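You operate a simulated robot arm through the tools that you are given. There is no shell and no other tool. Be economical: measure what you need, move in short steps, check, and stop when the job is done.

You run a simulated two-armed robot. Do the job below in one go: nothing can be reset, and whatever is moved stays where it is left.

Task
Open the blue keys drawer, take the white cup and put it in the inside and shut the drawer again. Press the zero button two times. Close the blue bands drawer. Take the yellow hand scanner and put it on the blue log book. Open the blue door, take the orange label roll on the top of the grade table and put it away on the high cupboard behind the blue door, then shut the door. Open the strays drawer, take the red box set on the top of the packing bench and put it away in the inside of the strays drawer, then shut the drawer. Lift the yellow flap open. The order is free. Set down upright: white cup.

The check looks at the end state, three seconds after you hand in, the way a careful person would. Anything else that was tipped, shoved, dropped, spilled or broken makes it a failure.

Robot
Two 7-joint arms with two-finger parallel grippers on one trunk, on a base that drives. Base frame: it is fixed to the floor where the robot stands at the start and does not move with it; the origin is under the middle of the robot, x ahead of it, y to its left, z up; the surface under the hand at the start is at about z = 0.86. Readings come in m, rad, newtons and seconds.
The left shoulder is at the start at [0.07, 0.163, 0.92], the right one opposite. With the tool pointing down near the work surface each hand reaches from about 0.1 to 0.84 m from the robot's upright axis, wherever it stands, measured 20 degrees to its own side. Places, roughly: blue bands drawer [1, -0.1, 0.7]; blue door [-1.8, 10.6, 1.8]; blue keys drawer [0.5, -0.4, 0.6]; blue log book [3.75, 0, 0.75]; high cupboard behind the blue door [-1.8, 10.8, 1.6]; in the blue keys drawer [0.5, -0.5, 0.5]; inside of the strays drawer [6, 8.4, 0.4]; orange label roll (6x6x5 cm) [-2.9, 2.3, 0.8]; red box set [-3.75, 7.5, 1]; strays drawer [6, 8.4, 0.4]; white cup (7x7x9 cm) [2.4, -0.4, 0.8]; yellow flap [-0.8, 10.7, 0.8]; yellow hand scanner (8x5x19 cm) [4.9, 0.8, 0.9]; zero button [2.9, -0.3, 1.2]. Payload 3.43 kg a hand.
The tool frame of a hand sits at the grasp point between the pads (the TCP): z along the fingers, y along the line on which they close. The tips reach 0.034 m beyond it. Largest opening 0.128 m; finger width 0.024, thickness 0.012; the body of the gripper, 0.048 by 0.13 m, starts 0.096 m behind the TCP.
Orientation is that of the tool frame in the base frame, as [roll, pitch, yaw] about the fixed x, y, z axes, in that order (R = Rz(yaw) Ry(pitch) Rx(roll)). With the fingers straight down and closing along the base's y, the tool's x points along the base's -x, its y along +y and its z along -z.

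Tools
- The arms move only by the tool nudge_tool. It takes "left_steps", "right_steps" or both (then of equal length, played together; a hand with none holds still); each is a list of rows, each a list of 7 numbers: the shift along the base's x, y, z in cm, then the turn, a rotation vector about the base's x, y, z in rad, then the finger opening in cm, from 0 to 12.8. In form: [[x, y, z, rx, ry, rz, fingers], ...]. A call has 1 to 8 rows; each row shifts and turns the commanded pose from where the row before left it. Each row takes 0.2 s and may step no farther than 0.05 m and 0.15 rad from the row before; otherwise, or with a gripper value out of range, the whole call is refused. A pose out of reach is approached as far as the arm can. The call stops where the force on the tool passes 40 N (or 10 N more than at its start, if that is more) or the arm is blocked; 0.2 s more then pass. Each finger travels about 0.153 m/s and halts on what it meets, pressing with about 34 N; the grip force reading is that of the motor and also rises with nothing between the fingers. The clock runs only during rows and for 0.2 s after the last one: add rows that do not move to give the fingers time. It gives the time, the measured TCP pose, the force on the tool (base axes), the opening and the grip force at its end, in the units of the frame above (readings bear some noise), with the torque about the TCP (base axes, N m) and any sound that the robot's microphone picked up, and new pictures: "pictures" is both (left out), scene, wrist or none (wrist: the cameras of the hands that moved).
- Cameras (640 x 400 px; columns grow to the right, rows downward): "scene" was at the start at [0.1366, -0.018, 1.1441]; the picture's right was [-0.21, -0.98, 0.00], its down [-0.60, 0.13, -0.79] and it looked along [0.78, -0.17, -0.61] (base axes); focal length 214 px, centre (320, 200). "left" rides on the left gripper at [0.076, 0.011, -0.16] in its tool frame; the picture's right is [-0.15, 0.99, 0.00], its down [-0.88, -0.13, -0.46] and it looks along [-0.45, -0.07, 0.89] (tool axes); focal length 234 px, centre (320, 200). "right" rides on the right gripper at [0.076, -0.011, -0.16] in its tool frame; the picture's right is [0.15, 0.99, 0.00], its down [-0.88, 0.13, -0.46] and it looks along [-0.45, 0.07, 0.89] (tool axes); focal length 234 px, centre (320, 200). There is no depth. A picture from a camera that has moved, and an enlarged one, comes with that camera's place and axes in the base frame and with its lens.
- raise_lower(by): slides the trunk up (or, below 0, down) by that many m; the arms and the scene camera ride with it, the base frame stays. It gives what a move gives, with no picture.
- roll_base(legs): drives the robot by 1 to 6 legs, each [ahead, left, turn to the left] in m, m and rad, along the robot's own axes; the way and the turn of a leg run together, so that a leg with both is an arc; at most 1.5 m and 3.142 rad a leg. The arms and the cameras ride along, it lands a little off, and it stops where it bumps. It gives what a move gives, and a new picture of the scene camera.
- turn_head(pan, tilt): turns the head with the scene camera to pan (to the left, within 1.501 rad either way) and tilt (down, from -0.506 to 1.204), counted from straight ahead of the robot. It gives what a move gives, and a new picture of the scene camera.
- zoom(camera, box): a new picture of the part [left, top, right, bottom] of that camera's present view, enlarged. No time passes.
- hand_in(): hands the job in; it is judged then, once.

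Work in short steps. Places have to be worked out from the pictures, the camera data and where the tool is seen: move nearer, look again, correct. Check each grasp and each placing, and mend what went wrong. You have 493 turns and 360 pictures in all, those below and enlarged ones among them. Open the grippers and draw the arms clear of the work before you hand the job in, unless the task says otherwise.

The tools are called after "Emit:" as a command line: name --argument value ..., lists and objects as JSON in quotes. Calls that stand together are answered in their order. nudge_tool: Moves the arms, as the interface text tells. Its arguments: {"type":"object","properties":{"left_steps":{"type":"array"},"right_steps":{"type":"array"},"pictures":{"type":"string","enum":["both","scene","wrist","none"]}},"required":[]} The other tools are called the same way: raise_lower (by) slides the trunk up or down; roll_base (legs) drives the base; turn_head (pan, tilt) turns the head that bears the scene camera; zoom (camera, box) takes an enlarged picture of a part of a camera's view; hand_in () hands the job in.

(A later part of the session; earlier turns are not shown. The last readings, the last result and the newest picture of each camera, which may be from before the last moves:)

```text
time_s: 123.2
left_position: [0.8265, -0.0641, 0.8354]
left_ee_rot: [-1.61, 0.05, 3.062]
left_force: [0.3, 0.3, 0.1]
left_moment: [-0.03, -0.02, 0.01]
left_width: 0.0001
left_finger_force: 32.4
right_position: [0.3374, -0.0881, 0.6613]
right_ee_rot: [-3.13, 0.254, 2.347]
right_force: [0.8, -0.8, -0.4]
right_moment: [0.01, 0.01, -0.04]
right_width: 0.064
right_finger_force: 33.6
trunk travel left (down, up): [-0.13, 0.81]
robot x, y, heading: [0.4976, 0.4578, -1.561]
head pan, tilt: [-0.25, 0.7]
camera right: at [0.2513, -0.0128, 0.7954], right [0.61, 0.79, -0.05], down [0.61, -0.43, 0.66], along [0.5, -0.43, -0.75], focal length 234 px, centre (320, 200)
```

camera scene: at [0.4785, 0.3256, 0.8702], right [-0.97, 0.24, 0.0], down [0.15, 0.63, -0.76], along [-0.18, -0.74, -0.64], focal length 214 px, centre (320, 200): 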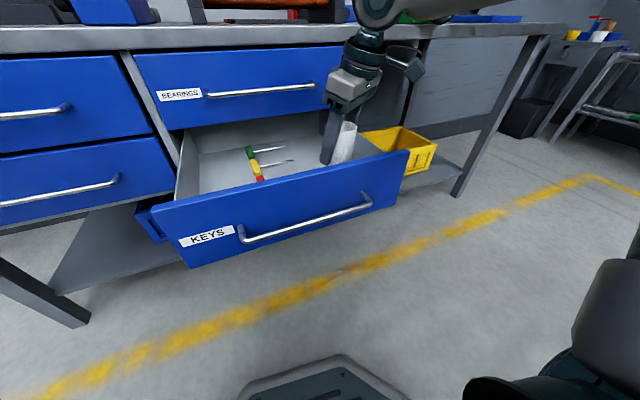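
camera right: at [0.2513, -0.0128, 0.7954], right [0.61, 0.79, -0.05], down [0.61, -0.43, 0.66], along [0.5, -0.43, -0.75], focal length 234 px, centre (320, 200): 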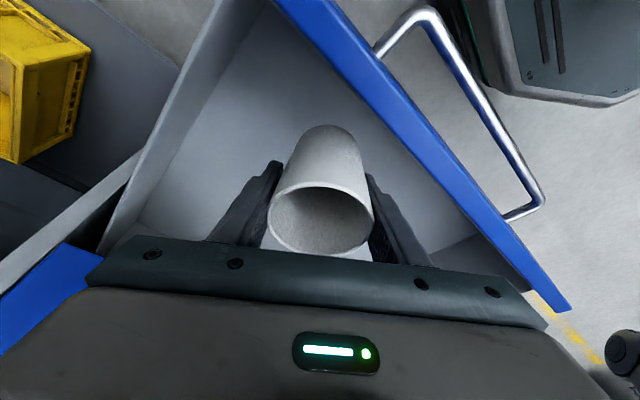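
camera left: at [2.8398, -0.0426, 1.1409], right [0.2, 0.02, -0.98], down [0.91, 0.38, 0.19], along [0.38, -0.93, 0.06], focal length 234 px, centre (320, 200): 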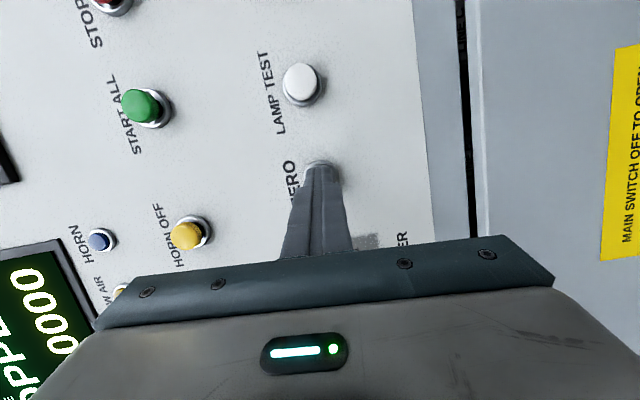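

Cup is inside the drawer's walls. I lower slowly until it touches the floor.

Emit:
nudge_tool --right_steps '[[0, 0, -2, 0, 0, 0, 3], [0, 0, -1.5, 0, 0, 0, 3], [0, 0, -1, 0, 0, 0, 3], [0, 0, -1, 0, 0, 0, 3]]' --pictures "wrist"

```text
time_s: 124.2
left_position: [0.8271, -0.0646, 0.8363]
left_ee_rot: [-1.607, 0.052, 3.06]
left_force: [-1.1, 1.0, 0.0]
left_moment: [0.0, -0.02, 0.0]
left_width: 0.0
left_finger_force: 33.4
right_position: [0.3376, -0.0872, 0.6041]
right_ee_rot: [-3.129, 0.255, 2.347]
right_force: [0.6, -0.3, -0.1]
right_moment: [-0.02, 0.0, 0.01]
right_width: 0.0636
right_finger_force: 33.4
trunk travel left (down, up): [-0.13, 0.81]
robot x, y, heading: [0.4945, 0.457, -1.566]
head pan, tilt: [-0.25, 0.7]
camera right: at [0.2508, -0.0139, 0.7391], right [0.61, 0.79, -0.05], down [0.61, -0.43, 0.66], along [0.5, -0.43, -0.75], focal length 234 px, centre (320, 200)
```

right: 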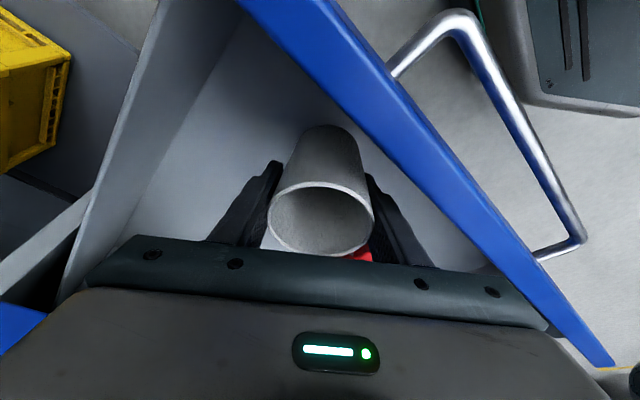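

No contact yet; continue down in half-centimetre steps.

Emit:
nudge_tool --right_steps '[[0, 0, -0.6, 0, 0, 0, 3], [0, 0, -0.6, 0, 0, 0, 3], [0, 0, -0.6, 0, 0, 0, 3], [0, 0, -0.6, 0, 0, 0, 3]]' --pictures "none"

```text
time_s: 125.2
left_position: [0.8269, -0.0643, 0.8348]
left_ee_rot: [-1.61, 0.052, 3.061]
left_force: [0.1, -0.3, 0.3]
left_moment: [0.01, 0.01, -0.02]
left_width: 0.0
left_finger_force: 33.1
right_position: [0.3375, -0.0865, 0.5803]
right_ee_rot: [-3.131, 0.255, 2.347]
right_force: [0.7, -0.1, -0.2]
right_moment: [0.01, 0.02, 0.02]
right_width: 0.0637
right_finger_force: 34.2
trunk travel left (down, up): [-0.13, 0.81]
robot x, y, heading: [0.495, 0.4581, -1.564]
head pan, tilt: [-0.25, 0.7]
```

Emit:
nudge_tool --right_steps '[[0, 0, -0.5, 0, 0, 0, 3], [0, 0, -0.5, 0, 0, 0, 3], [0, 0, -0.5, 0, 0, 0, 3]]' --pictures "both"

```text
time_s: 126.2
left_position: [0.8252, -0.064, 0.835]
left_ee_rot: [-1.61, 0.053, 3.06]
left_force: [0.0, 0.3, 0.3]
left_moment: [-0.02, -0.01, -0.03]
left_width: 0.0
left_finger_force: 33.5
right_position: [0.3387, -0.089, 0.5729]
right_ee_rot: [-3.127, 0.267, 2.341]
right_force: [-3.2, -1.8, 19.7]
right_moment: [1.8, -0.58, 0.25]
right_width: 0.064
right_finger_force: 34.6
trunk travel left (down, up): [-0.13, 0.81]
robot x, y, heading: [0.4972, 0.4562, -1.567]
head pan, tilt: [-0.25, 0.7]
stopped in row 3 (right hand): the force on the tool passed its limit at 43 N (the readings are from after the stop); the commanded pose is now the measured one
camera scene: at [0.4783, 0.3263, 0.8705], right [-0.97, 0.24, 0.0], down [0.16, 0.62, -0.77], along [-0.18, -0.74, -0.64], focal length 214 px, centre (320, 200)
camera right: at [0.2509, -0.0131, 0.7063], right [0.61, 0.79, -0.05], down [0.61, -0.43, 0.67], along [0.51, -0.44, -0.74], focal length 234 px, centre (320, 200)
```

scene: 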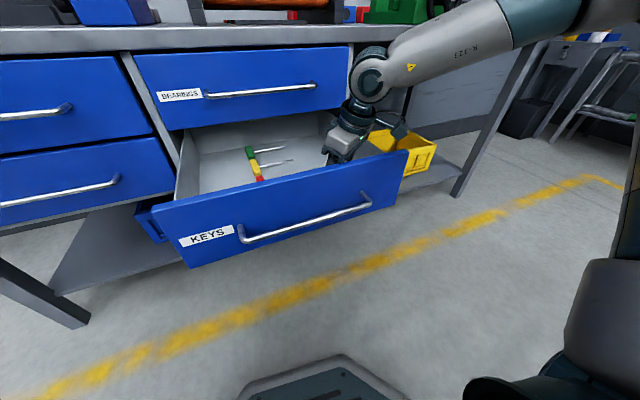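
right: 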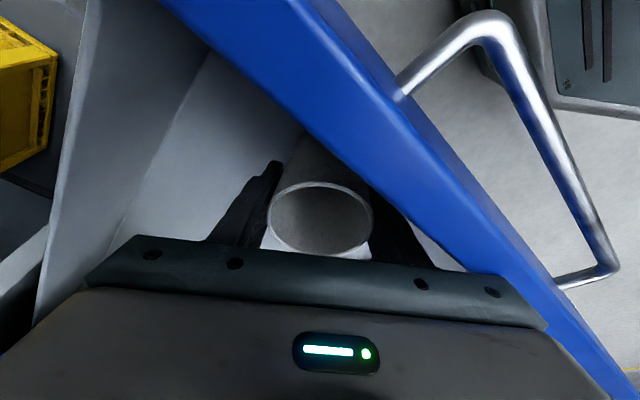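

Contact with the drawer floor. I relieve 2 mm and open slowly.

Emit:
nudge_tool --right_steps '[[0, 0, 0.2, 0, 0, 0, 3], [0, 0, 0, 0, 0, 0, 6.6], [0, 0, 0, 0, 0, 0, 7.2], [0, 0, 0, 0, 0, 0, 8], [0, 0, 0, 0, 0, 0, 8.8]]' --pictures "wrist"

```text
time_s: 127.3
left_position: [0.8263, -0.0649, 0.8353]
left_ee_rot: [-1.611, 0.054, 3.061]
left_force: [0.0, -0.1, 0.7]
left_moment: [-0.02, 0.01, 0.01]
left_width: 0.0002
left_finger_force: 33.2
right_position: [0.3387, -0.088, 0.5719]
right_ee_rot: [-3.127, 0.261, 2.345]
right_force: [1.3, 0.3, 4.5]
right_moment: [0.43, -0.02, -0.06]
right_width: 0.0879
right_finger_force: 0.1
trunk travel left (down, up): [-0.13, 0.81]
robot x, y, heading: [0.4961, 0.4593, -1.561]
head pan, tilt: [-0.25, 0.7]
camera right: at [0.2509, -0.0129, 0.7066], right [0.61, 0.79, -0.05], down [0.61, -0.43, 0.67], along [0.5, -0.44, -0.74], focal length 234 px, centre (320, 200)
```

right: 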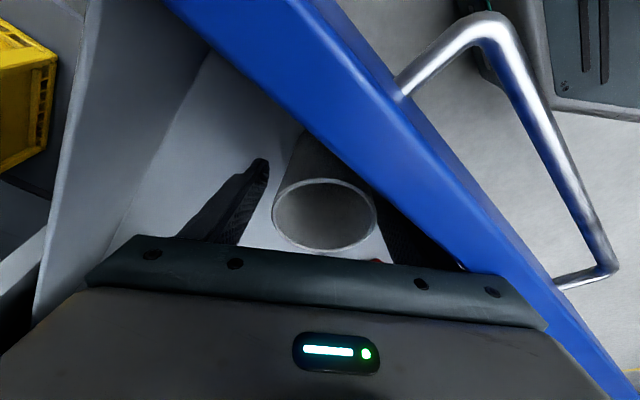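

The cup stands free. I raise the hand straight up.

Emit:
nudge_tool --right_steps '[[0, 0, 1, 0, 0, 0, 9.2], [0, 0, 2, 0, 0, 0, 9.2], [0, 0, 3, 0, 0, 0, 9.2], [0, 0, 4, 0, 0, 0, 9.2], [0, 0, 4, 0, 0, 0, 9.2], [0, 0, 4, 0, 0, 0, 9.2]]' --pictures "both"

```text
time_s: 128.8
left_position: [0.8255, -0.0644, 0.8345]
left_ee_rot: [-1.61, 0.052, 3.06]
left_force: [0.1, 0.8, -0.1]
left_moment: [0.01, 0.0, 0.03]
left_width: 0.0001
left_finger_force: 33.2
right_position: [0.3387, -0.0899, 0.7531]
right_ee_rot: [-3.129, 0.261, 2.344]
right_force: [0.5, -0.6, 0.2]
right_moment: [-0.02, 0.03, -0.03]
right_width: 0.0921
right_finger_force: 0.0
trunk travel left (down, up): [-0.13, 0.81]
robot x, y, heading: [0.4974, 0.4575, -1.563]
head pan, tilt: [-0.25, 0.7]
camera scene: at [0.4783, 0.3255, 0.8702], right [-0.97, 0.24, 0.0], down [0.16, 0.63, -0.76], along [-0.18, -0.74, -0.64], focal length 214 px, centre (320, 200)
camera right: at [0.2514, -0.0145, 0.8881], right [0.61, 0.79, -0.05], down [0.61, -0.43, 0.67], along [0.5, -0.44, -0.74], focal length 234 px, centre (320, 200)
```

scene: 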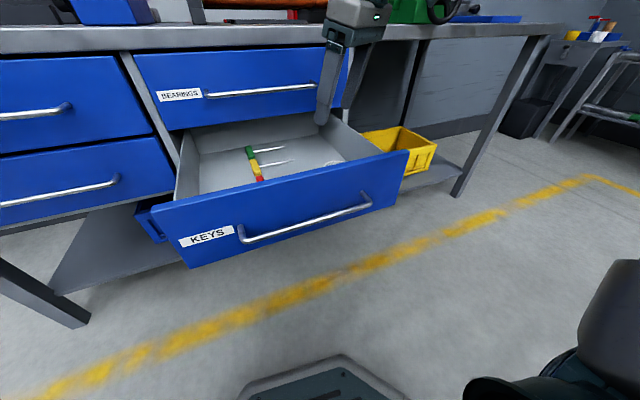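
right: 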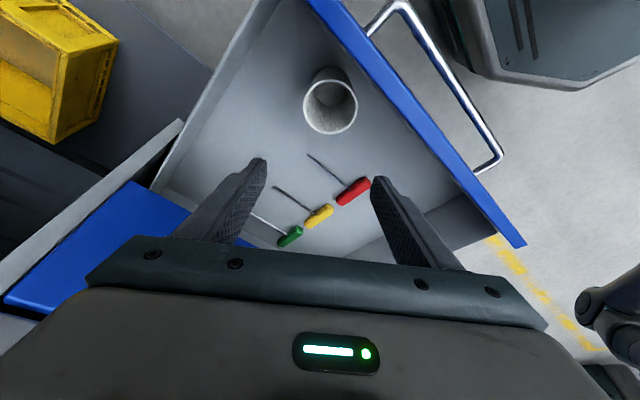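

The cup stands upright, clear of the screwdrivers. I shall push the drawer shut with the left fist, which already points at the bench: back up, shift right.

Emit:
nudge_tool --right_steps '[[0, 0, 4, 0, 0, 0, 5], [0, 0, 4, 0, 0, 0, 5], [0, 0, 4, 0, 0, 0, 5], [0, 0, 4, 0, 0, 0, 5]]' --pictures "none"

Emit:
roll_base --legs '[[-0.2, 0, 0], [0, -0.18, 0]]'

Emit:
nudge_tool --left_steps '[[-3, 0, -3.5, 0, 0, 0, 0], [-3, 0, -3.5, 0, 0, 0, 0], [-3, 0, -3.5, 0, 0, 0, 0], [-3, 0, -3.5, 0, 0, 0, 0], [-3, 0, -3.5, 0, 0, 0, 0], [0, 0, -3.5, 0, 0, 0, 0], [0, 0, -3, 0, 0, 0, 0]]' --pictures "both"

```text
time_s: 129.8
left_position: [0.8263, -0.0641, 0.8362]
left_ee_rot: [-1.606, 0.052, 3.061]
left_force: [0.3, 0.0, 0.4]
left_moment: [-0.04, 0.03, -0.01]
left_width: 0.0
left_finger_force: 33.0
right_position: [0.3159, -0.0736, 0.8831]
right_ee_rot: [-3.127, 0.262, 2.343]
right_force: [0.4, -0.2, -0.9]
right_moment: [0.0, 0.02, 0.01]
right_width: 0.0502
right_finger_force: 0.0
right hand out of reach, approached as far as the arm can: row 3, 4
trunk travel left (down, up): [-0.13, 0.81]
robot x, y, heading: [0.4971, 0.4605, -1.565]
head pan, tilt: [-0.25, 0.7]
```

```text
time_s: 132.5
left_position: [0.6394, 0.1355, 0.8355]
left_ee_rot: [-1.608, 0.054, 3.059]
left_force: [-0.4, 0.2, -0.5]
left_moment: [0.04, 0.0, 0.01]
left_width: 0.0
left_finger_force: 33.2
right_position: [0.1307, 0.1272, 0.8833]
right_ee_rot: [-3.13, 0.262, 2.34]
right_force: [-0.2, 0.9, 0.1]
right_moment: [-0.02, 0.0, 0.0]
right_width: 0.0499
right_finger_force: 0.0
trunk travel left (down, up): [-0.13, 0.81]
robot x, y, heading: [0.3105, 0.6587, -1.564]
head pan, tilt: [-0.25, 0.7]
camera scene: at [0.2935, 0.5259, 0.8703], right [-0.97, 0.24, 0.0], down [0.16, 0.62, -0.76], along [-0.19, -0.74, -0.64], focal length 214 px, centre (320, 200)
```

scene: 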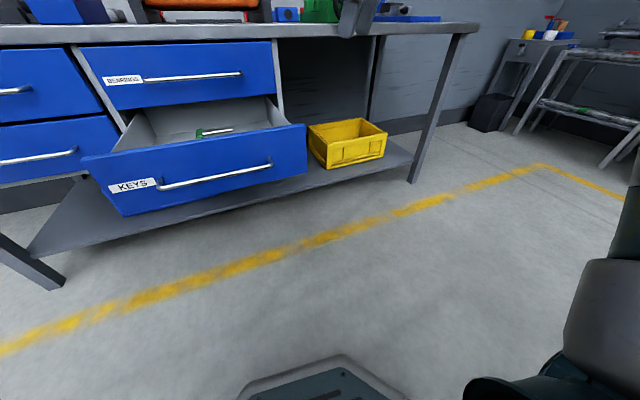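

```text
time_s: 134.1
left_position: [0.5233, 0.054, 0.7246]
left_ee_rot: [-1.608, 0.052, 3.057]
left_force: [0.5, -0.2, 0.1]
left_moment: [0.01, 0.0, -0.02]
left_width: 0.0
left_finger_force: 32.9
left hand out of reach, approached as far as the arm can: row 1, 2, 3, 4, 5, 6, 7
right_position: [0.1308, 0.1269, 0.8813]
right_ee_rot: [-3.126, 0.262, 2.341]
right_force: [-1.4, -0.1, -0.1]
right_moment: [-0.01, -0.02, 0.03]
right_width: 0.0504
right_finger_force: 0.1
trunk travel left (down, up): [-0.13, 0.81]
robot x, y, heading: [0.3098, 0.6604, -1.569]
head pan, tilt: [-0.25, 0.7]
camera scene: at [0.2938, 0.5259, 0.8703], right [-0.97, 0.24, 0.0], down [0.16, 0.62, -0.76], along [-0.19, -0.74, -0.64], focal length 214 px, centre (320, 200)
camera left: at [0.4595, 0.2187, 0.7145], right [0.2, 0.02, -0.98], down [0.91, 0.38, 0.19], along [0.37, -0.93, 0.06], focal length 234 px, centre (320, 200)
```

scene: 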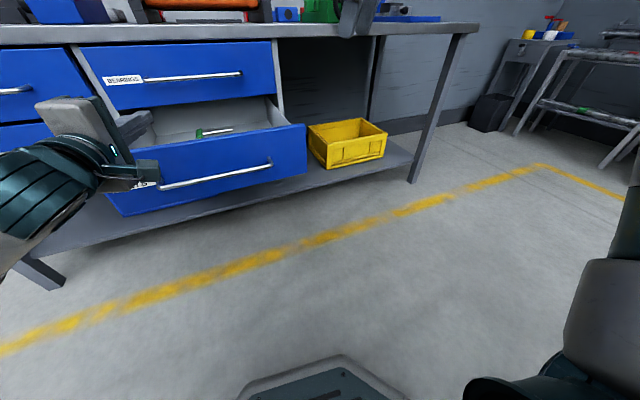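
left: 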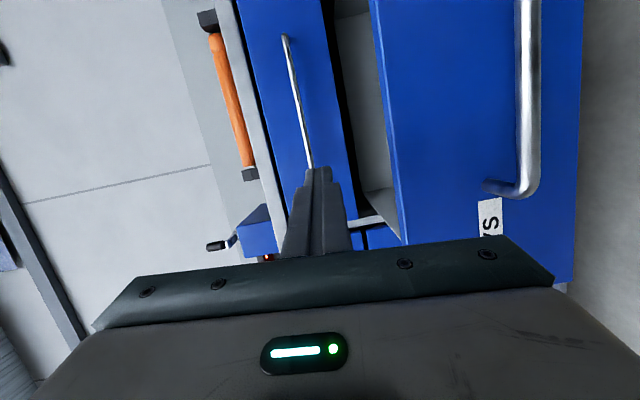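

The hand drifted forward over the panel. I pull it back before lowering.

Emit:
nudge_tool --left_steps '[[0, 4, 0, 0, 0, 0, 0], [0, 4, 0, 0, 0, 0, 0], [0, 4, 0, 0, 0, 0, 0]]' --pictures "none"

```text
time_s: 134.9
left_position: [0.5217, 0.0655, 0.7595]
left_ee_rot: [-1.609, 0.053, 3.057]
left_force: [0.3, 0.2, -0.2]
left_moment: [0.02, -0.01, 0.05]
left_width: 0.0
left_finger_force: 32.8
left hand out of reach, approached as far as the arm can: row 1, 2, 3
right_position: [0.1292, 0.1266, 0.8822]
right_ee_rot: [-3.128, 0.262, 2.338]
right_force: [-0.6, -0.2, 0.5]
right_moment: [-0.04, 0.04, 0.02]
right_width: 0.0499
right_finger_force: 0.1
trunk travel left (down, up): [-0.13, 0.81]
robot x, y, heading: [0.3103, 0.656, -1.569]
head pan, tilt: [-0.25, 0.7]
```

The horizontal left hand can't come nearer than 0.6 m ahead. I'll reuse the proven way: stand at x≈0.88 and use the right hand horizontally. I drive there and turn the right hand.

Emit:
roll_base --legs '[[0, 0.57, 0], [-0.09, 0, 0]]'

Emit:
nudge_tool --right_steps '[[-3, 0, 0, 0.0925, 0.0925, 0, 5], [-3, 0, 0, 0.0925, 0.0925, 0, 5], [-3, 0, 0, 0, 0, -0.129, 5], [-3, 0, 0, 0, 0, -0.129, 5], [-3, 0, 0, 0, 0, -0.129, 5], [-3, 0, 0, 0, 0, -0.129, 5], [0, 0, 0, 0, 0, -0.129, 5], [0, 0, 0, 0, 0, -0.129, 5]]' --pictures "none"

Emit:
nudge_tool --right_steps '[[0, 0, 0, -0.0864, -0.0864, -0.0864, 0], [0, 0, 0, -0.0864, -0.0864, -0.0864, 0], [0, 0, 0, -0.0864, -0.0864, -0.0864, 0], [0, 0, 0, -0.0864, -0.0864, -0.0864, 0], [0, 0, 0, -0.0864, -0.0864, -0.0864, 0], [0, 0, 0, -0.0864, -0.0864, -0.0864, 0], [0, 0, 0, -0.0864, -0.0864, -0.0864, 0]]' --pictures "none"

Emit:
nudge_tool --right_steps '[[0, 0, 0, -0.0864, -0.0864, -0.0864, 0], [0, 0, 0, -0.0864, -0.0864, -0.0864, 0], [0, 0, 0, -0.0864, -0.0864, -0.0864, 0], [0, 0, 0, -0.0864, -0.0864, -0.0864, 0], [0, 0, 0, -0.0864, -0.0864, -0.0864, 0], [0, 0, 0, -0.0864, -0.0864, -0.0864, 0], [0, 0, 0, -0.0864, -0.0864, -0.0864, 0]]' --pictures "scene"

```text
time_s: 138.8
left_position: [1.0869, 0.1565, 0.7601]
left_ee_rot: [-1.61, 0.052, 3.06]
left_force: [0.1, -1.2, -0.6]
left_moment: [0.0, -0.01, 0.0]
left_width: 0.0
left_finger_force: 32.7
right_position: [0.6966, 0.2175, 0.8825]
right_ee_rot: [-3.128, 0.263, 2.341]
right_force: [0.1, -0.2, 0.6]
right_moment: [0.03, 0.01, 0.02]
right_width: 0.0498
right_finger_force: 0.0
trunk travel left (down, up): [-0.13, 0.81]
robot x, y, heading: [0.8773, 0.7527, -1.569]
head pan, tilt: [-0.25, 0.7]
camera scene: at [0.8603, 0.6165, 0.8704], right [-0.97, 0.24, 0.0], down [0.16, 0.62, -0.77], along [-0.19, -0.74, -0.64], focal length 214 px, centre (320, 200)
```

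scene: 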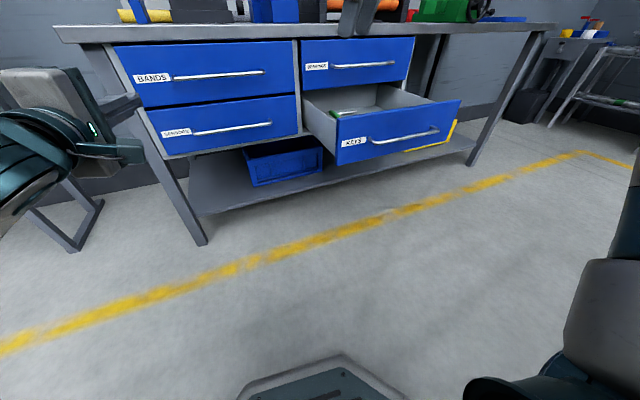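

```text
time_s: 140.6
left_position: [1.0877, 0.1568, 0.7591]
left_ee_rot: [-1.61, 0.052, 3.059]
left_force: [-0.3, -0.2, 0.2]
left_moment: [-0.07, 0.0, -0.03]
left_width: 0.0
left_finger_force: 33.4
right_position: [0.5297, 0.2314, 0.8653]
right_ee_rot: [-3.124, 0.002, 1.566]
right_force: [0.4, -0.2, -0.6]
right_moment: [0.01, 0.03, 0.03]
right_width: 0.0501
right_finger_force: 0.1
right hand out of reach, approached as far as the arm can: row 2
trunk travel left (down, up): [-0.13, 0.81]
robot x, y, heading: [0.8803, 0.7514, -1.568]
head pan, tilt: [-0.25, 0.7]
```

```text
time_s: 142.2
left_position: [1.0886, 0.1559, 0.7601]
left_ee_rot: [-1.609, 0.052, 3.058]
left_force: [0.1, 0.5, -0.6]
left_moment: [0.0, 0.03, 0.0]
left_width: 0.0001
left_finger_force: 33.2
right_position: [0.5308, 0.2303, 0.8647]
right_ee_rot: [2.369, 0.337, 0.779]
right_force: [-0.4, 0.3, 0.3]
right_moment: [0.02, 0.0, 0.0]
right_width: 0.0002
right_finger_force: 32.9
trunk travel left (down, up): [-0.13, 0.81]
robot x, y, heading: [0.8786, 0.7435, -1.567]
head pan, tilt: [-0.25, 0.7]
```

```text
time_s: 143.8
left_position: [1.0889, 0.1561, 0.7599]
left_ee_rot: [-1.609, 0.054, 3.06]
left_force: [-0.2, 0.7, 0.4]
left_moment: [0.03, 0.01, 0.02]
left_width: 0.0001
left_finger_force: 33.0
right_position: [0.5296, 0.2314, 0.8646]
right_ee_rot: [1.587, -0.004, 0.001]
right_force: [0.9, -0.2, 0.5]
right_moment: [0.0, 0.01, -0.02]
right_width: 0.0002
right_finger_force: 32.5
trunk travel left (down, up): [-0.13, 0.81]
robot x, y, heading: [0.881, 0.7475, -1.564]
head pan, tilt: [-0.25, 0.7]
camera scene: at [0.8603, 0.6161, 0.8703], right [-0.97, 0.24, 0.0], down [0.16, 0.62, -0.76], along [-0.19, -0.74, -0.64], focal length 214 px, centre (320, 200)
```

scene: 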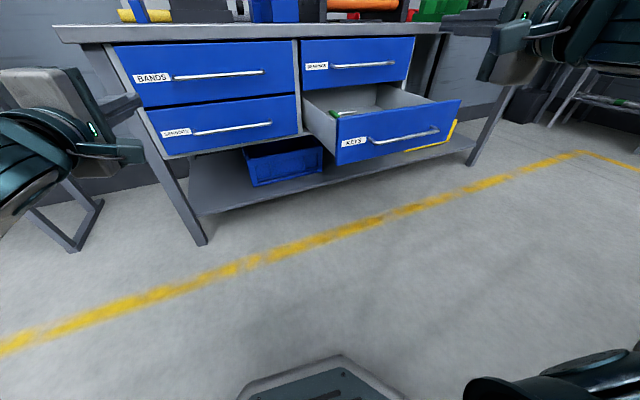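

Now I lower the trunk 0.12 and bring the fist to handle height in front of the keys bar.

Emit:
raise_lower --by -0.12

Emit:
nudge_tool --right_steps '[[-2, 0, -4, 0, 0, 0, 0], [-2, 0, -4, 0, 0, 0, 0], [-2, 0, -4, 0, 0, 0, 0], [-1, 0, -4, 0, 0, 0, 0]]' --pictures "both"

```text
time_s: 145.3
left_position: [1.0881, 0.1565, 0.6391]
left_ee_rot: [-1.61, 0.052, 3.058]
left_force: [0.5, 1.1, -0.4]
left_moment: [-0.01, 0.06, -0.01]
left_width: 0.0
left_finger_force: 32.9
right_position: [0.5287, 0.2313, 0.7449]
right_ee_rot: [1.587, -0.003, -0.002]
right_force: [0.7, 0.6, 1.1]
right_moment: [-0.01, -0.03, 0.0]
right_width: 0.0001
right_finger_force: 32.7
trunk travel left (down, up): [-0.01, 0.93]
robot x, y, heading: [0.8784, 0.7497, -1.568]
head pan, tilt: [-0.25, 0.7]
```

```text
time_s: 146.3
left_position: [1.0896, 0.1569, 0.6395]
left_ee_rot: [-1.608, 0.054, 3.058]
left_force: [-0.6, -0.3, 0.3]
left_moment: [0.01, -0.01, -0.03]
left_width: 0.0
left_finger_force: 33.0
right_position: [0.4446, 0.2096, 0.5998]
right_ee_rot: [1.588, -0.003, 0.001]
right_force: [0.5, 0.1, 0.6]
right_moment: [0.05, -0.02, -0.03]
right_width: 0.0
right_finger_force: 32.9
right hand out of reach, approached as far as the arm can: row 1, 2, 3, 4
trunk travel left (down, up): [-0.01, 0.93]
robot x, y, heading: [0.8772, 0.7484, -1.569]
head pan, tilt: [-0.25, 0.7]
camera scene: at [0.8605, 0.6163, 0.7505], right [-0.97, 0.24, 0.0], down [0.16, 0.62, -0.77], along [-0.19, -0.74, -0.64], focal length 214 px, centre (320, 200)
camera right: at [0.5195, 0.3698, 0.5906], right [0.14, -0.02, 0.99], down [-0.88, 0.45, 0.14], along [-0.45, -0.89, 0.05], focal length 234 px, centre (320, 200)
```

scene: 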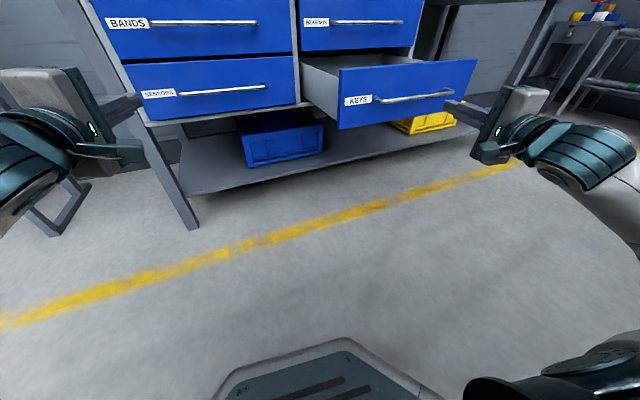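
right: 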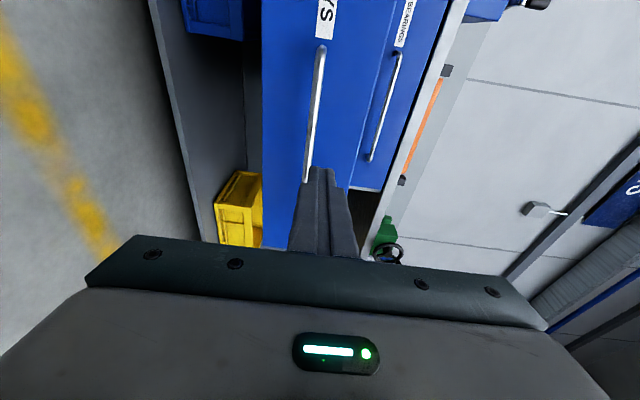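

I align with the bar height (z≈0.583) and push toward -y gently.

Emit:
nudge_tool --right_steps '[[2, -3, -1.7, 0, 0, 0, 0], [0, -4, 0, 0, 0, 0, 0], [0, -3, 0, 0, 0, 0, 0], [0, -2, 0, 0, 0, 0, 0], [0, -2, 0, 0, 0, 0, 0]]' --pictures "both"

```text
time_s: 147.5
left_position: [1.0888, 0.1561, 0.6396]
left_ee_rot: [-1.607, 0.052, 3.058]
left_force: [-0.1, -0.4, 0.0]
left_moment: [0.02, 0.0, 0.04]
left_width: 0.0
left_finger_force: 33.0
right_position: [0.4633, 0.0697, 0.582]
right_ee_rot: [1.589, -0.003, -0.002]
right_force: [-0.6, -0.1, 0.0]
right_moment: [0.0, 0.0, -0.02]
right_width: 0.0
right_finger_force: 33.0
trunk travel left (down, up): [-0.01, 0.93]
robot x, y, heading: [0.8804, 0.7492, -1.569]
head pan, tilt: [-0.25, 0.7]
camera scene: at [0.8602, 0.6162, 0.7503], right [-0.97, 0.24, 0.0], down [0.16, 0.62, -0.76], along [-0.19, -0.74, -0.64], focal length 214 px, centre (320, 200)
camera right: at [0.539, 0.2292, 0.5723], right [0.14, -0.02, 0.99], down [-0.88, 0.45, 0.14], along [-0.45, -0.89, 0.05], focal length 234 px, centre (320, 200)
```

scene: 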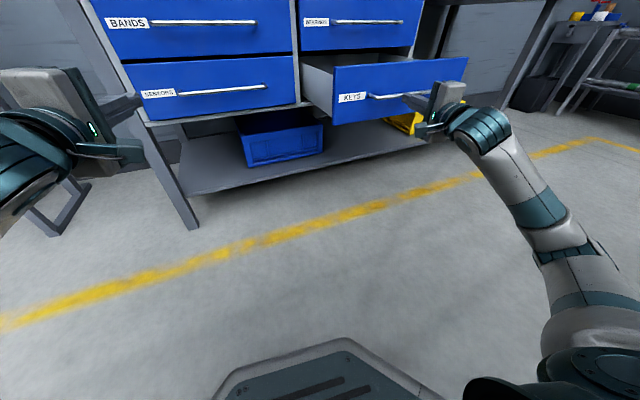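
right: 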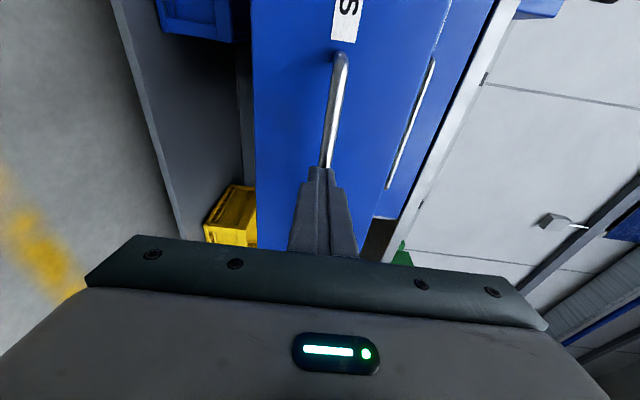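

The drawer moves with little force. I keep pushing in small steps.

Emit:
nudge_tool --right_steps '[[0, -1.7, 0, 0, 0, 0, 0], [0, -1.7, 0, 0, 0, 0, 0], [0, -1.7, 0, 0, 0, 0, 0], [0, -1.7, 0, 0, 0, 0, 0], [0, -1.7, 0, 0, 0, 0, 0], [0, -1.7, 0, 0, 0, 0, 0], [0, -1.7, 0, 0, 0, 0, 0], [0, -1.7, 0, 0, 0, 0, 0]]' --pictures "scene"

```text
time_s: 149.3
left_position: [1.0879, 0.1559, 0.6392]
left_ee_rot: [-1.608, 0.052, 3.059]
left_force: [1.0, 0.6, 0.5]
left_moment: [0.01, 0.01, 0.02]
left_width: 0.0
left_finger_force: 33.2
right_position: [0.4657, -0.0666, 0.5798]
right_ee_rot: [1.588, -0.005, -0.002]
right_force: [0.2, 0.6, 1.2]
right_moment: [0.01, -0.03, 0.0]
right_width: 0.0
right_finger_force: 33.1
trunk travel left (down, up): [-0.01, 0.93]
robot x, y, heading: [0.8796, 0.753, -1.566]
head pan, tilt: [-0.25, 0.7]
camera scene: at [0.8602, 0.6161, 0.7503], right [-0.97, 0.24, 0.0], down [0.16, 0.62, -0.76], along [-0.19, -0.74, -0.64], focal length 214 px, centre (320, 200)
```

scene: 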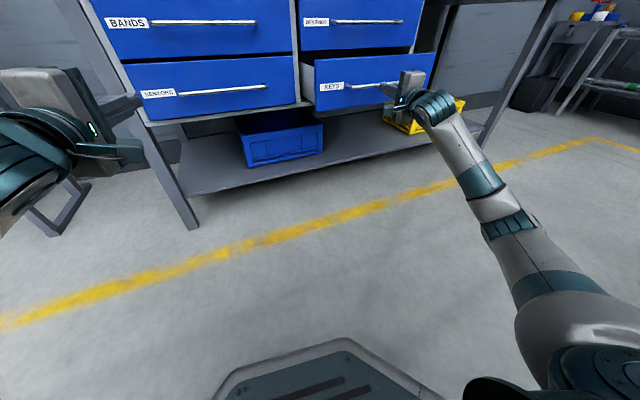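

Nearly half shut, still light. I continue.

Emit:
nudge_tool --right_steps '[[0, -1.7, 0, 0, 0, 0, 0], [0, -1.7, 0, 0, 0, 0, 0], [0, -1.7, 0, 0, 0, 0, 0], [0, -1.7, 0, 0, 0, 0, 0], [0, -1.5, 0, 0, 0, 0, 0], [0, -1.5, 0, 0, 0, 0, 0], [0, -1.5, 0, 0, 0, 0, 0], [0, -1.5, 0, 0, 0, 0, 0]]' --pictures "scene"

```text
time_s: 151.1
left_position: [1.0882, 0.1564, 0.6396]
left_ee_rot: [-1.61, 0.053, 3.057]
left_force: [-0.1, 0.2, -0.8]
left_moment: [0.05, 0.01, 0.0]
left_width: 0.0
left_finger_force: 33.0
right_position: [0.4643, -0.1946, 0.5804]
right_ee_rot: [1.59, -0.003, -0.003]
right_force: [0.3, 0.5, -0.2]
right_moment: [0.01, 0.0, 0.0]
right_width: 0.0001
right_finger_force: 32.9
trunk travel left (down, up): [-0.01, 0.93]
robot x, y, heading: [0.8767, 0.7459, -1.569]
head pan, tilt: [-0.25, 0.7]
camera scene: at [0.8602, 0.6161, 0.7503], right [-0.97, 0.24, 0.0], down [0.16, 0.62, -0.76], along [-0.19, -0.74, -0.64], focal length 214 px, centre (320, 200)
```

scene: 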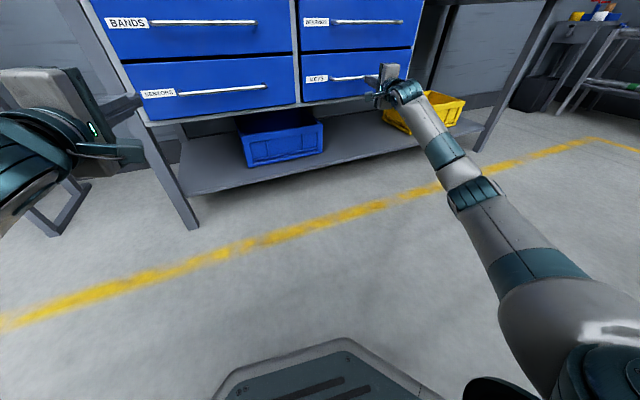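

Almost shut. I push until it resists.

Emit:
nudge_tool --right_steps '[[0, -0.7, 0, 0, 0, 0, 0], [0, -0.7, 0, 0, 0, 0, 0], [0, -0.7, 0, 0, 0, 0, 0], [0, -0.7, 0, 0, 0, 0, 0], [0, -0.7, 0, 0, 0, 0, 0]]' --pictures "scene"

Emit:
zoom --camera "scene" --box '[240, 0, 480, 150]'

```text
time_s: 151.5
left_position: [1.0864, 0.1563, 0.6398]
left_ee_rot: [-1.609, 0.051, 3.055]
left_force: [0.6, -0.7, -0.7]
left_moment: [-0.01, -0.02, 0.0]
left_width: 0.0
left_finger_force: 33.2
right_position: [0.4638, -0.1957, 0.5819]
right_ee_rot: [1.59, -0.004, 0.001]
right_force: [0.8, 11.1, -0.5]
right_moment: [-0.02, -0.09, 0.19]
right_width: 0.0
right_finger_force: 33.0
trunk travel left (down, up): [-0.01, 0.93]
robot x, y, heading: [0.8806, 0.7485, -1.563]
head pan, tilt: [-0.25, 0.7]
stopped in row 1 (right hand): the force on the tool passed its limit at 57 N (the readings are from after the stop); the commanded pose is now the measured one
camera scene: at [0.8601, 0.6173, 0.7504], right [-0.97, 0.25, 0.0], down [0.16, 0.62, -0.77], along [-0.19, -0.74, -0.64], focal length 214 px, centre (320, 200)
```

scene: 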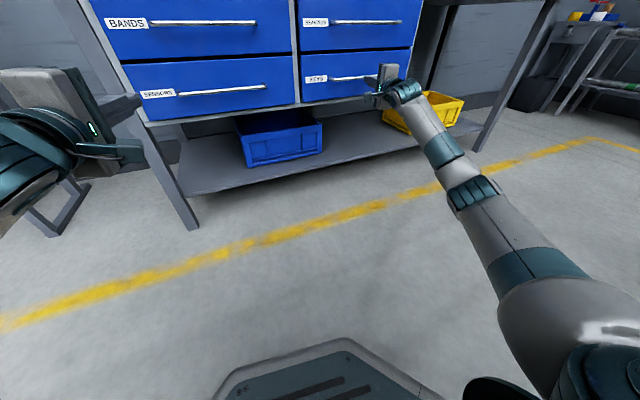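

```text
2.67 times, centred on (360, 75) of scene
camera zoom: at [0.8601, 0.6173, 0.7504], right [-0.97, 0.25, 0.0], down [0.16, 0.62, -0.77], along [-0.19, -0.74, -0.64], focal length 572 px, centre (213, 533)
```

zoom: 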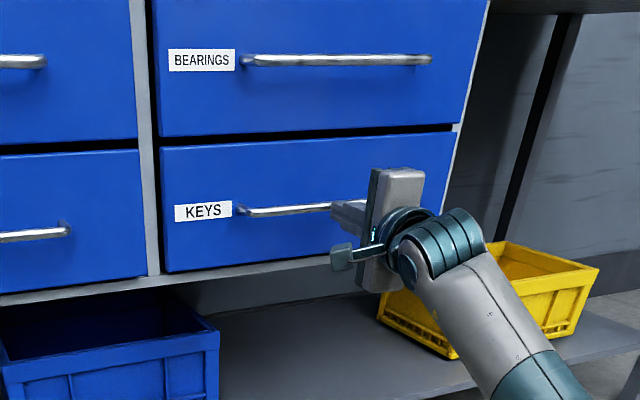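

Keys is shut flush. I retract, raise the trunk and bring both hands back to pointing down for travel.

Emit:
nudge_tool --right_steps '[[0, 3, 0, 0, 0, 0, 0], [0, 4, 0, 0, 0, 0, 0], [0, 4, 0, 0, 0, 0, 0], [0, 4, 0, 0, 0, 0, 0], [0, 4, 0, 0, 0, 0, 0]]' --pictures "none"

Emit:
raise_lower --by 0.4

Emit:
nudge_tool --right_steps '[[0, 3, 0, 0.0864, 0.0864, 0.0864, 5], [0, 3, 0, 0.0864, 0.0864, 0.0864, 5], [0, 3, 0, 0.0864, 0.0864, 0.0864, 5], [0, 3, 0, 0.0864, 0.0864, 0.0864, 5], [0, 0, 0, 0.0864, 0.0864, 0.0864, 5], [0, 0, 0, 0.0864, 0.0864, 0.0864, 5], [0, 0, 0, 0.0864, 0.0864, 0.0864, 5]]' --left_steps '[[0, 0, 0, 0.112, 0, 0, 5], [0, 0, 0, 0.112, 0, 0, 5], [0, 0, 0, 0.112, 0, 0, 5], [0, 0, 0, 0.112, 0, 0, 5], [0, 0, 0, 0.112, 0, 0, 5], [0, 0, 0, 0.112, 0, 0, 5], [0, 0, 0, 0.112, 0, 0, 5]]' --pictures "none"

Emit:
nudge_tool --right_steps '[[0, 0, 0, 0.0864, 0.0864, 0.0864, 5], [0, 0, 0, 0.0864, 0.0864, 0.0864, 5], [0, 0, 0, 0.0864, 0.0864, 0.0864, 5], [0, 0, 0, 0.0864, 0.0864, 0.0864, 5], [0, 0, 0, 0.0864, 0.0864, 0.0864, 5], [0, 0, 0, 0.0864, 0.0864, 0.0864, 5], [0, 0, 0, 0.0864, 0.0864, 0.0864, 5]]' --left_steps '[[0, 0, 0, 0.112, 0, 0, 5], [0, 0, 0, 0.112, 0, 0, 5], [0, 0, 0, 0.112, 0, 0, 5], [0, 0, 0, 0.112, 0, 0, 5], [0, 0, 0, 0.112, 0, 0, 5], [0, 0, 0, 0.112, 0, 0, 5], [0, 0, 0, 0.112, 0, 0, 5]]' --pictures "none"

Emit:
turn_head --pan 1.2 --tilt 0.3

```text
time_s: 152.7
left_position: [1.0864, 0.1547, 0.6394]
left_ee_rot: [-1.609, 0.051, 3.056]
left_force: [-0.6, -0.3, 0.2]
left_moment: [-0.01, -0.04, 0.0]
left_width: 0.0001
left_finger_force: 33.3
right_position: [0.4598, -0.006, 0.5814]
right_ee_rot: [1.591, -0.004, 0.0]
right_force: [0.3, -0.5, 0.2]
right_moment: [0.01, -0.03, -0.04]
right_width: 0.0
right_finger_force: 33.3
trunk travel left (down, up): [-0.01, 0.93]
robot x, y, heading: [0.8798, 0.7502, -1.57]
head pan, tilt: [-0.25, 0.7]
```

```text
time_s: 156.5
left_position: [1.0876, 0.155, 1.0391]
left_ee_rot: [-1.61, 0.052, 3.057]
left_force: [0.0, 1.0, 1.0]
left_moment: [-0.01, 0.02, -0.01]
left_width: 0.0001
left_finger_force: 32.6
right_position: [0.4605, -0.0058, 0.9797]
right_ee_rot: [1.589, -0.003, -0.001]
right_force: [-0.2, -0.6, -0.2]
right_moment: [0.0, 0.01, 0.0]
right_width: 0.0
right_finger_force: 32.6
trunk travel left (down, up): [-0.41, 0.53]
robot x, y, heading: [0.8811, 0.7479, -1.57]
head pan, tilt: [-0.25, 0.7]
```

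```text
time_s: 158.1
left_position: [1.0869, 0.1556, 1.0407]
left_ee_rot: [-2.393, -0.023, 3.043]
left_force: [-0.5, -0.3, -0.7]
left_moment: [0.0, 0.01, -0.02]
left_width: 0.0501
left_finger_force: 0.0
right_position: [0.462, 0.1147, 0.9798]
right_ee_rot: [2.378, 0.337, 0.786]
right_force: [-0.1, -0.7, -0.4]
right_moment: [0.0, -0.02, 0.02]
right_width: 0.0501
right_finger_force: 0.0
trunk travel left (down, up): [-0.41, 0.53]
robot x, y, heading: [0.8783, 0.7445, -1.575]
head pan, tilt: [-0.25, 0.7]
```

```text
time_s: 159.7
left_position: [1.0877, 0.1547, 1.0407]
left_ee_rot: [3.108, -0.086, 3.088]
left_force: [0.2, -0.2, 0.8]
left_moment: [0.0, 0.02, 0.02]
left_width: 0.0502
left_finger_force: 0.1
right_position: [0.4597, 0.1143, 0.9819]
right_ee_rot: [-3.118, 0.001, 1.568]
right_force: [0.0, 0.6, -0.3]
right_moment: [0.02, 0.01, 0.0]
right_width: 0.0499
right_finger_force: 0.0
trunk travel left (down, up): [-0.41, 0.53]
robot x, y, heading: [0.8785, 0.7473, -1.572]
head pan, tilt: [-0.25, 0.7]
```

```text
time_s: 161.3
left_position: [1.0872, 0.1553, 1.0395]
left_ee_rot: [3.109, -0.084, 3.089]
left_force: [0.1, -0.1, 0.3]
left_moment: [0.05, 0.01, -0.01]
left_width: 0.0502
left_finger_force: 0.0
right_position: [0.4598, 0.1146, 0.9799]
right_ee_rot: [-3.121, 0.001, 1.567]
right_force: [0.3, 0.3, -0.2]
right_moment: [-0.03, 0.01, -0.01]
right_width: 0.0499
right_finger_force: 0.1
trunk travel left (down, up): [-0.41, 0.53]
robot x, y, heading: [0.8824, 0.7497, -1.569]
head pan, tilt: [1.201, 0.3]
camera scene: at [0.968, 0.6651, 1.1864], right [-0.36, -0.93, 0.0], down [-0.28, 0.11, -0.96], along [0.89, -0.34, -0.3], focal length 214 px, centre (320, 200)
```

scene: 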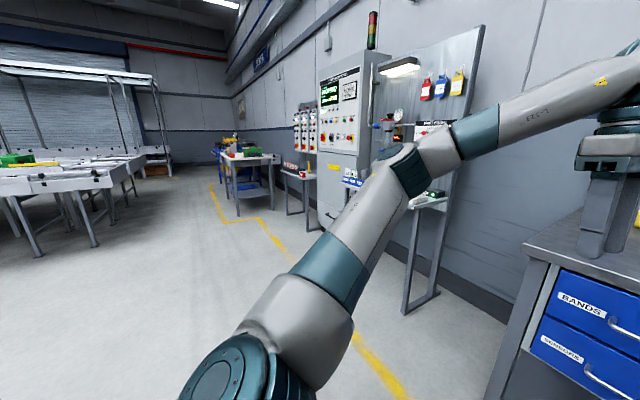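

Way ahead is free. I turn to face +x and drive up to the trolley with the scanner.

Emit:
roll_base --legs '[[0, 0, 1.571], [1.4, 0.1, 0], [1.3, 0.1, 0]]'

Emit:
turn_head --pan 0 --tilt 0.35

```text
time_s: 178.2
left_position: [4.1652, 1.2256, 1.0391]
left_ee_rot: [3.109, -0.086, -1.598]
left_force: [0.2, 0.3, 0.5]
left_moment: [-0.01, 0.02, 0.0]
left_width: 0.0502
left_finger_force: 0.0
right_position: [4.2217, 0.6001, 0.9809]
right_ee_rot: [-3.12, -0.001, -3.117]
right_force: [-0.5, -0.3, 1.4]
right_moment: [-0.03, 0.05, 0.0]
right_width: 0.05
right_finger_force: 0.2
trunk travel left (down, up): [-0.41, 0.53]
robot x, y, heading: [3.5773, 1.0005, 0.031]
head pan, tilt: [1.201, 0.3]
camera scene: at [3.6593, 1.0897, 1.1864], right [0.94, -0.33, 0.0], down [-0.1, -0.28, -0.96], along [0.32, 0.9, -0.3], focal length 214 px, centre (320, 200)
```

scene: 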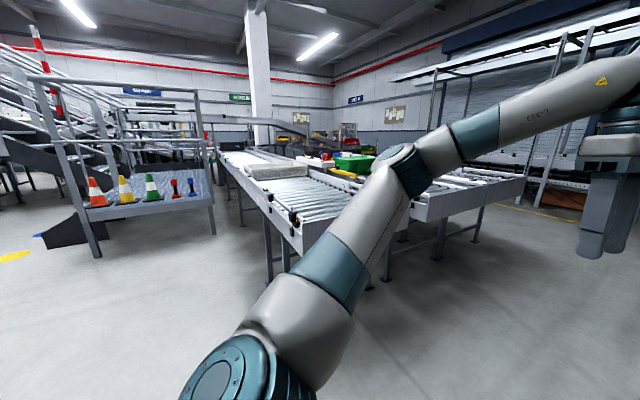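

```text
time_s: 179.6
left_position: [4.163, 1.2243, 1.0388]
left_ee_rot: [3.11, -0.086, -1.597]
left_force: [-0.2, 0.2, 0.2]
left_moment: [0.0, -0.04, -0.02]
left_width: 0.0501
left_finger_force: 0.1
right_position: [4.2206, 0.5983, 0.9814]
right_ee_rot: [-3.121, 0.0, -3.116]
right_force: [0.2, 0.2, -0.5]
right_moment: [-0.02, -0.02, 0.0]
right_width: 0.0501
right_finger_force: 0.0
trunk travel left (down, up): [-0.41, 0.53]
robot x, y, heading: [3.5736, 1.0004, 0.027]
head pan, tilt: [0.0, 0.351]
camera scene: at [3.7209, 1.0045, 1.1817], right [0.03, -1.0, 0.0], down [-0.34, -0.01, -0.94], along [0.94, 0.03, -0.34], focal length 214 px, centre (320, 200)
```

scene: 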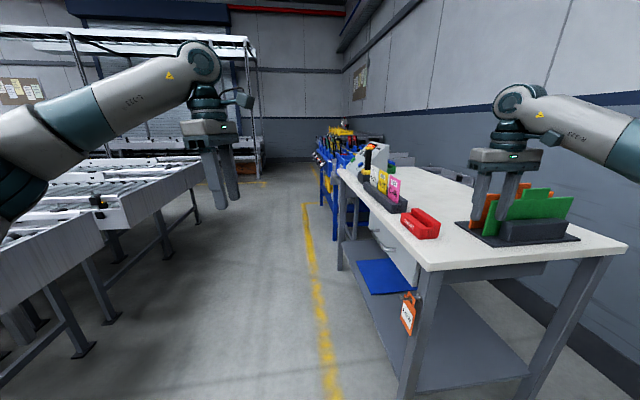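

I zoom on the table to find the scanner.

Emit:
zoom --camera "scene" --box '[310, 110, 470, 250]'

Emit:
zoom --camera "right" --box '[0, 0, 640, 400]'

```text
2.86 times, centred on (390, 180) of scene
camera zoom: at [3.7209, 1.0045, 1.1817], right [0.03, -1.0, 0.0], down [-0.34, -0.01, -0.94], along [0.94, 0.03, -0.34], focal length 613 px, centre (120, 257)
```

zoom: 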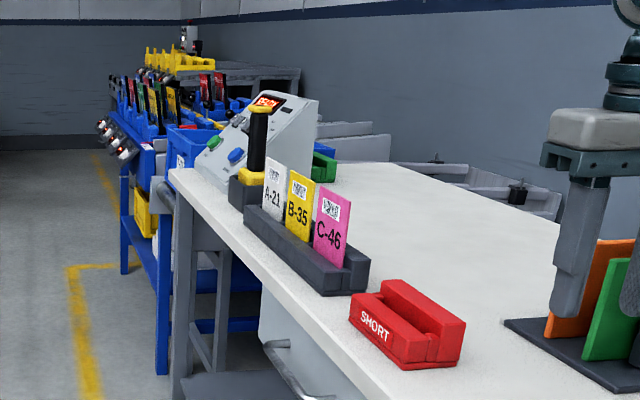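

```text
1.00 times, centred on (320, 200) of right (not enlarged: the box is as wide or as high as the picture)
camera zoom: at [4.1455, 0.5893, 1.1405], right [-0.17, 0.99, -0.02], down [0.88, 0.16, 0.45], along [0.45, 0.06, -0.89], focal length 234 px, centre (320, 200)
```

zoom: 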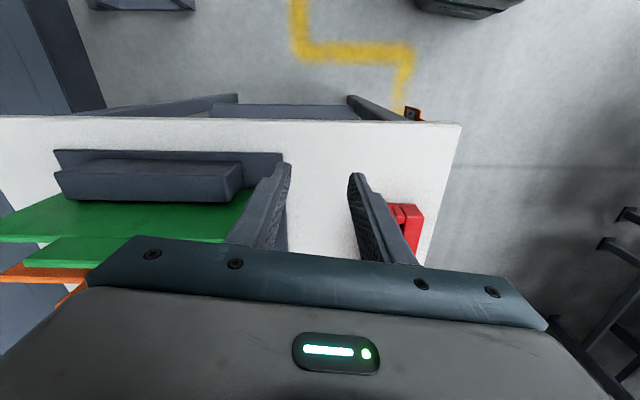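

The scanner (black handle, yellow head) stands in a holder at about (4.9, 0.78). I raise the right hand, then drive along the free corridor to face it from y≈1.5.

Emit:
nudge_tool --right_steps '[[0, 0, 4, 0, 0, 0, 5], [0, 0, 4, 0, 0, 0, 5], [0, 0, 4, 0, 0, 0, 5]]' --pictures "none"

Emit:
roll_base --legs '[[0, 0.5, 0], [1.45, 0, -0.03], [0.1, 0, 0], [0, 0, -1.571]]'

Emit:
turn_head --pan -0.2 --tilt 0.3

```text
time_s: 180.4
left_position: [4.163, 1.2261, 1.0395]
left_ee_rot: [3.11, -0.085, -1.595]
left_force: [0.6, -0.1, -0.2]
left_moment: [-0.07, -0.05, -0.04]
left_width: 0.0498
left_finger_force: 0.0
right_position: [4.2205, 0.6011, 1.1034]
right_ee_rot: [-3.12, 0.001, -3.116]
right_force: [0.6, 0.1, -0.1]
right_moment: [-0.02, -0.01, -0.03]
right_width: 0.05
right_finger_force: 0.1
trunk travel left (down, up): [-0.41, 0.53]
robot x, y, heading: [3.5761, 0.999, 0.031]
head pan, tilt: [0.0, 0.351]
```

```text
time_s: 194.6
left_position: [5.2769, 0.9265, 1.0396]
left_ee_rot: [3.109, -0.085, 3.077]
left_force: [-1.0, -0.9, 0.1]
left_moment: [0.0, -0.05, 0.01]
left_width: 0.0497
left_finger_force: 0.0
right_position: [4.6514, 0.8953, 1.1028]
right_ee_rot: [-3.121, 0.0, 1.554]
right_force: [-0.3, 0.0, -0.3]
right_moment: [0.03, 0.02, 0.02]
right_width: 0.0502
right_finger_force: 0.1
trunk travel left (down, up): [-0.41, 0.53]
robot x, y, heading: [5.0794, 1.523, -1.577]
head pan, tilt: [0.0, 0.351]
camera scene: at [5.077, 1.38, 1.1817], right [-1.0, 0.01, 0.0], down [0.0, 0.34, -0.94], along [-0.01, -0.94, -0.34], focal length 214 px, centre (320, 200)
```

scene: 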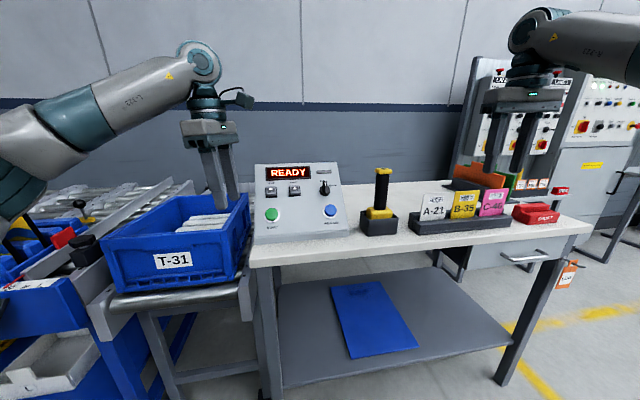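

```text
time_s: 195.4
left_position: [5.2784, 0.9274, 1.0398]
left_ee_rot: [3.109, -0.084, 3.077]
left_force: [-0.8, -0.3, 0.0]
left_moment: [0.02, 0.01, 0.01]
left_width: 0.0501
left_finger_force: 0.1
right_position: [4.6513, 0.894, 1.1029]
right_ee_rot: [-3.121, 0.001, 1.556]
right_force: [0.5, 0.8, 0.0]
right_moment: [-0.03, 0.01, 0.02]
right_width: 0.0499
right_finger_force: 0.1
trunk travel left (down, up): [-0.41, 0.53]
robot x, y, heading: [5.0773, 1.5221, -1.582]
head pan, tilt: [-0.201, 0.3]
camera scene: at [5.0587, 1.3817, 1.1864], right [-0.98, 0.21, 0.0], down [0.06, 0.29, -0.96], along [-0.2, -0.93, -0.3], focal length 214 px, centre (320, 200)
```

scene: 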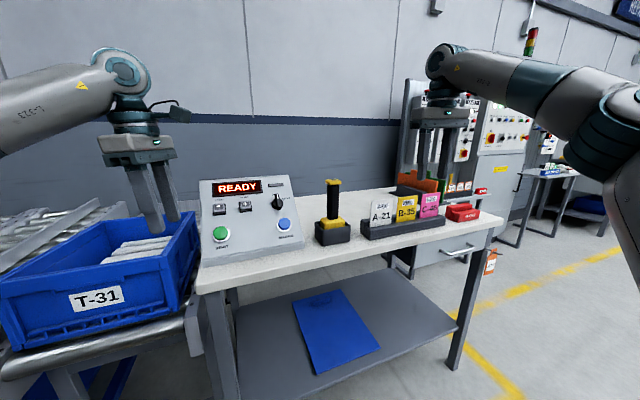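

Scanner is in its holder between the control box and the cards. I zoom for its shape.

Emit:
zoom --camera "scene" --box '[270, 160, 430, 260]'

```text
4.00 times, centred on (350, 210) of scene
camera zoom: at [5.0587, 1.3817, 1.1864], right [-0.98, 0.21, 0.0], down [0.06, 0.29, -0.96], along [-0.2, -0.93, -0.3], focal length 858 px, centre (200, 160)
```

zoom: 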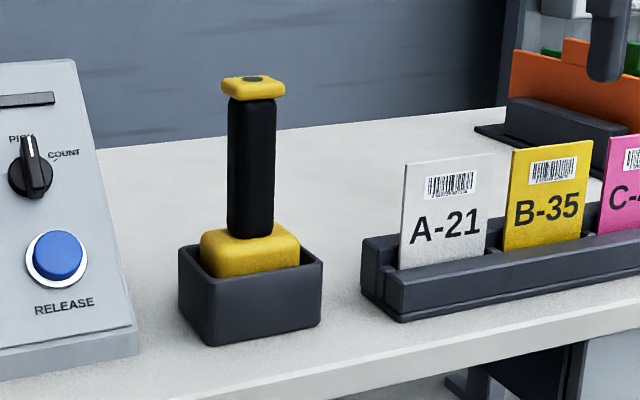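

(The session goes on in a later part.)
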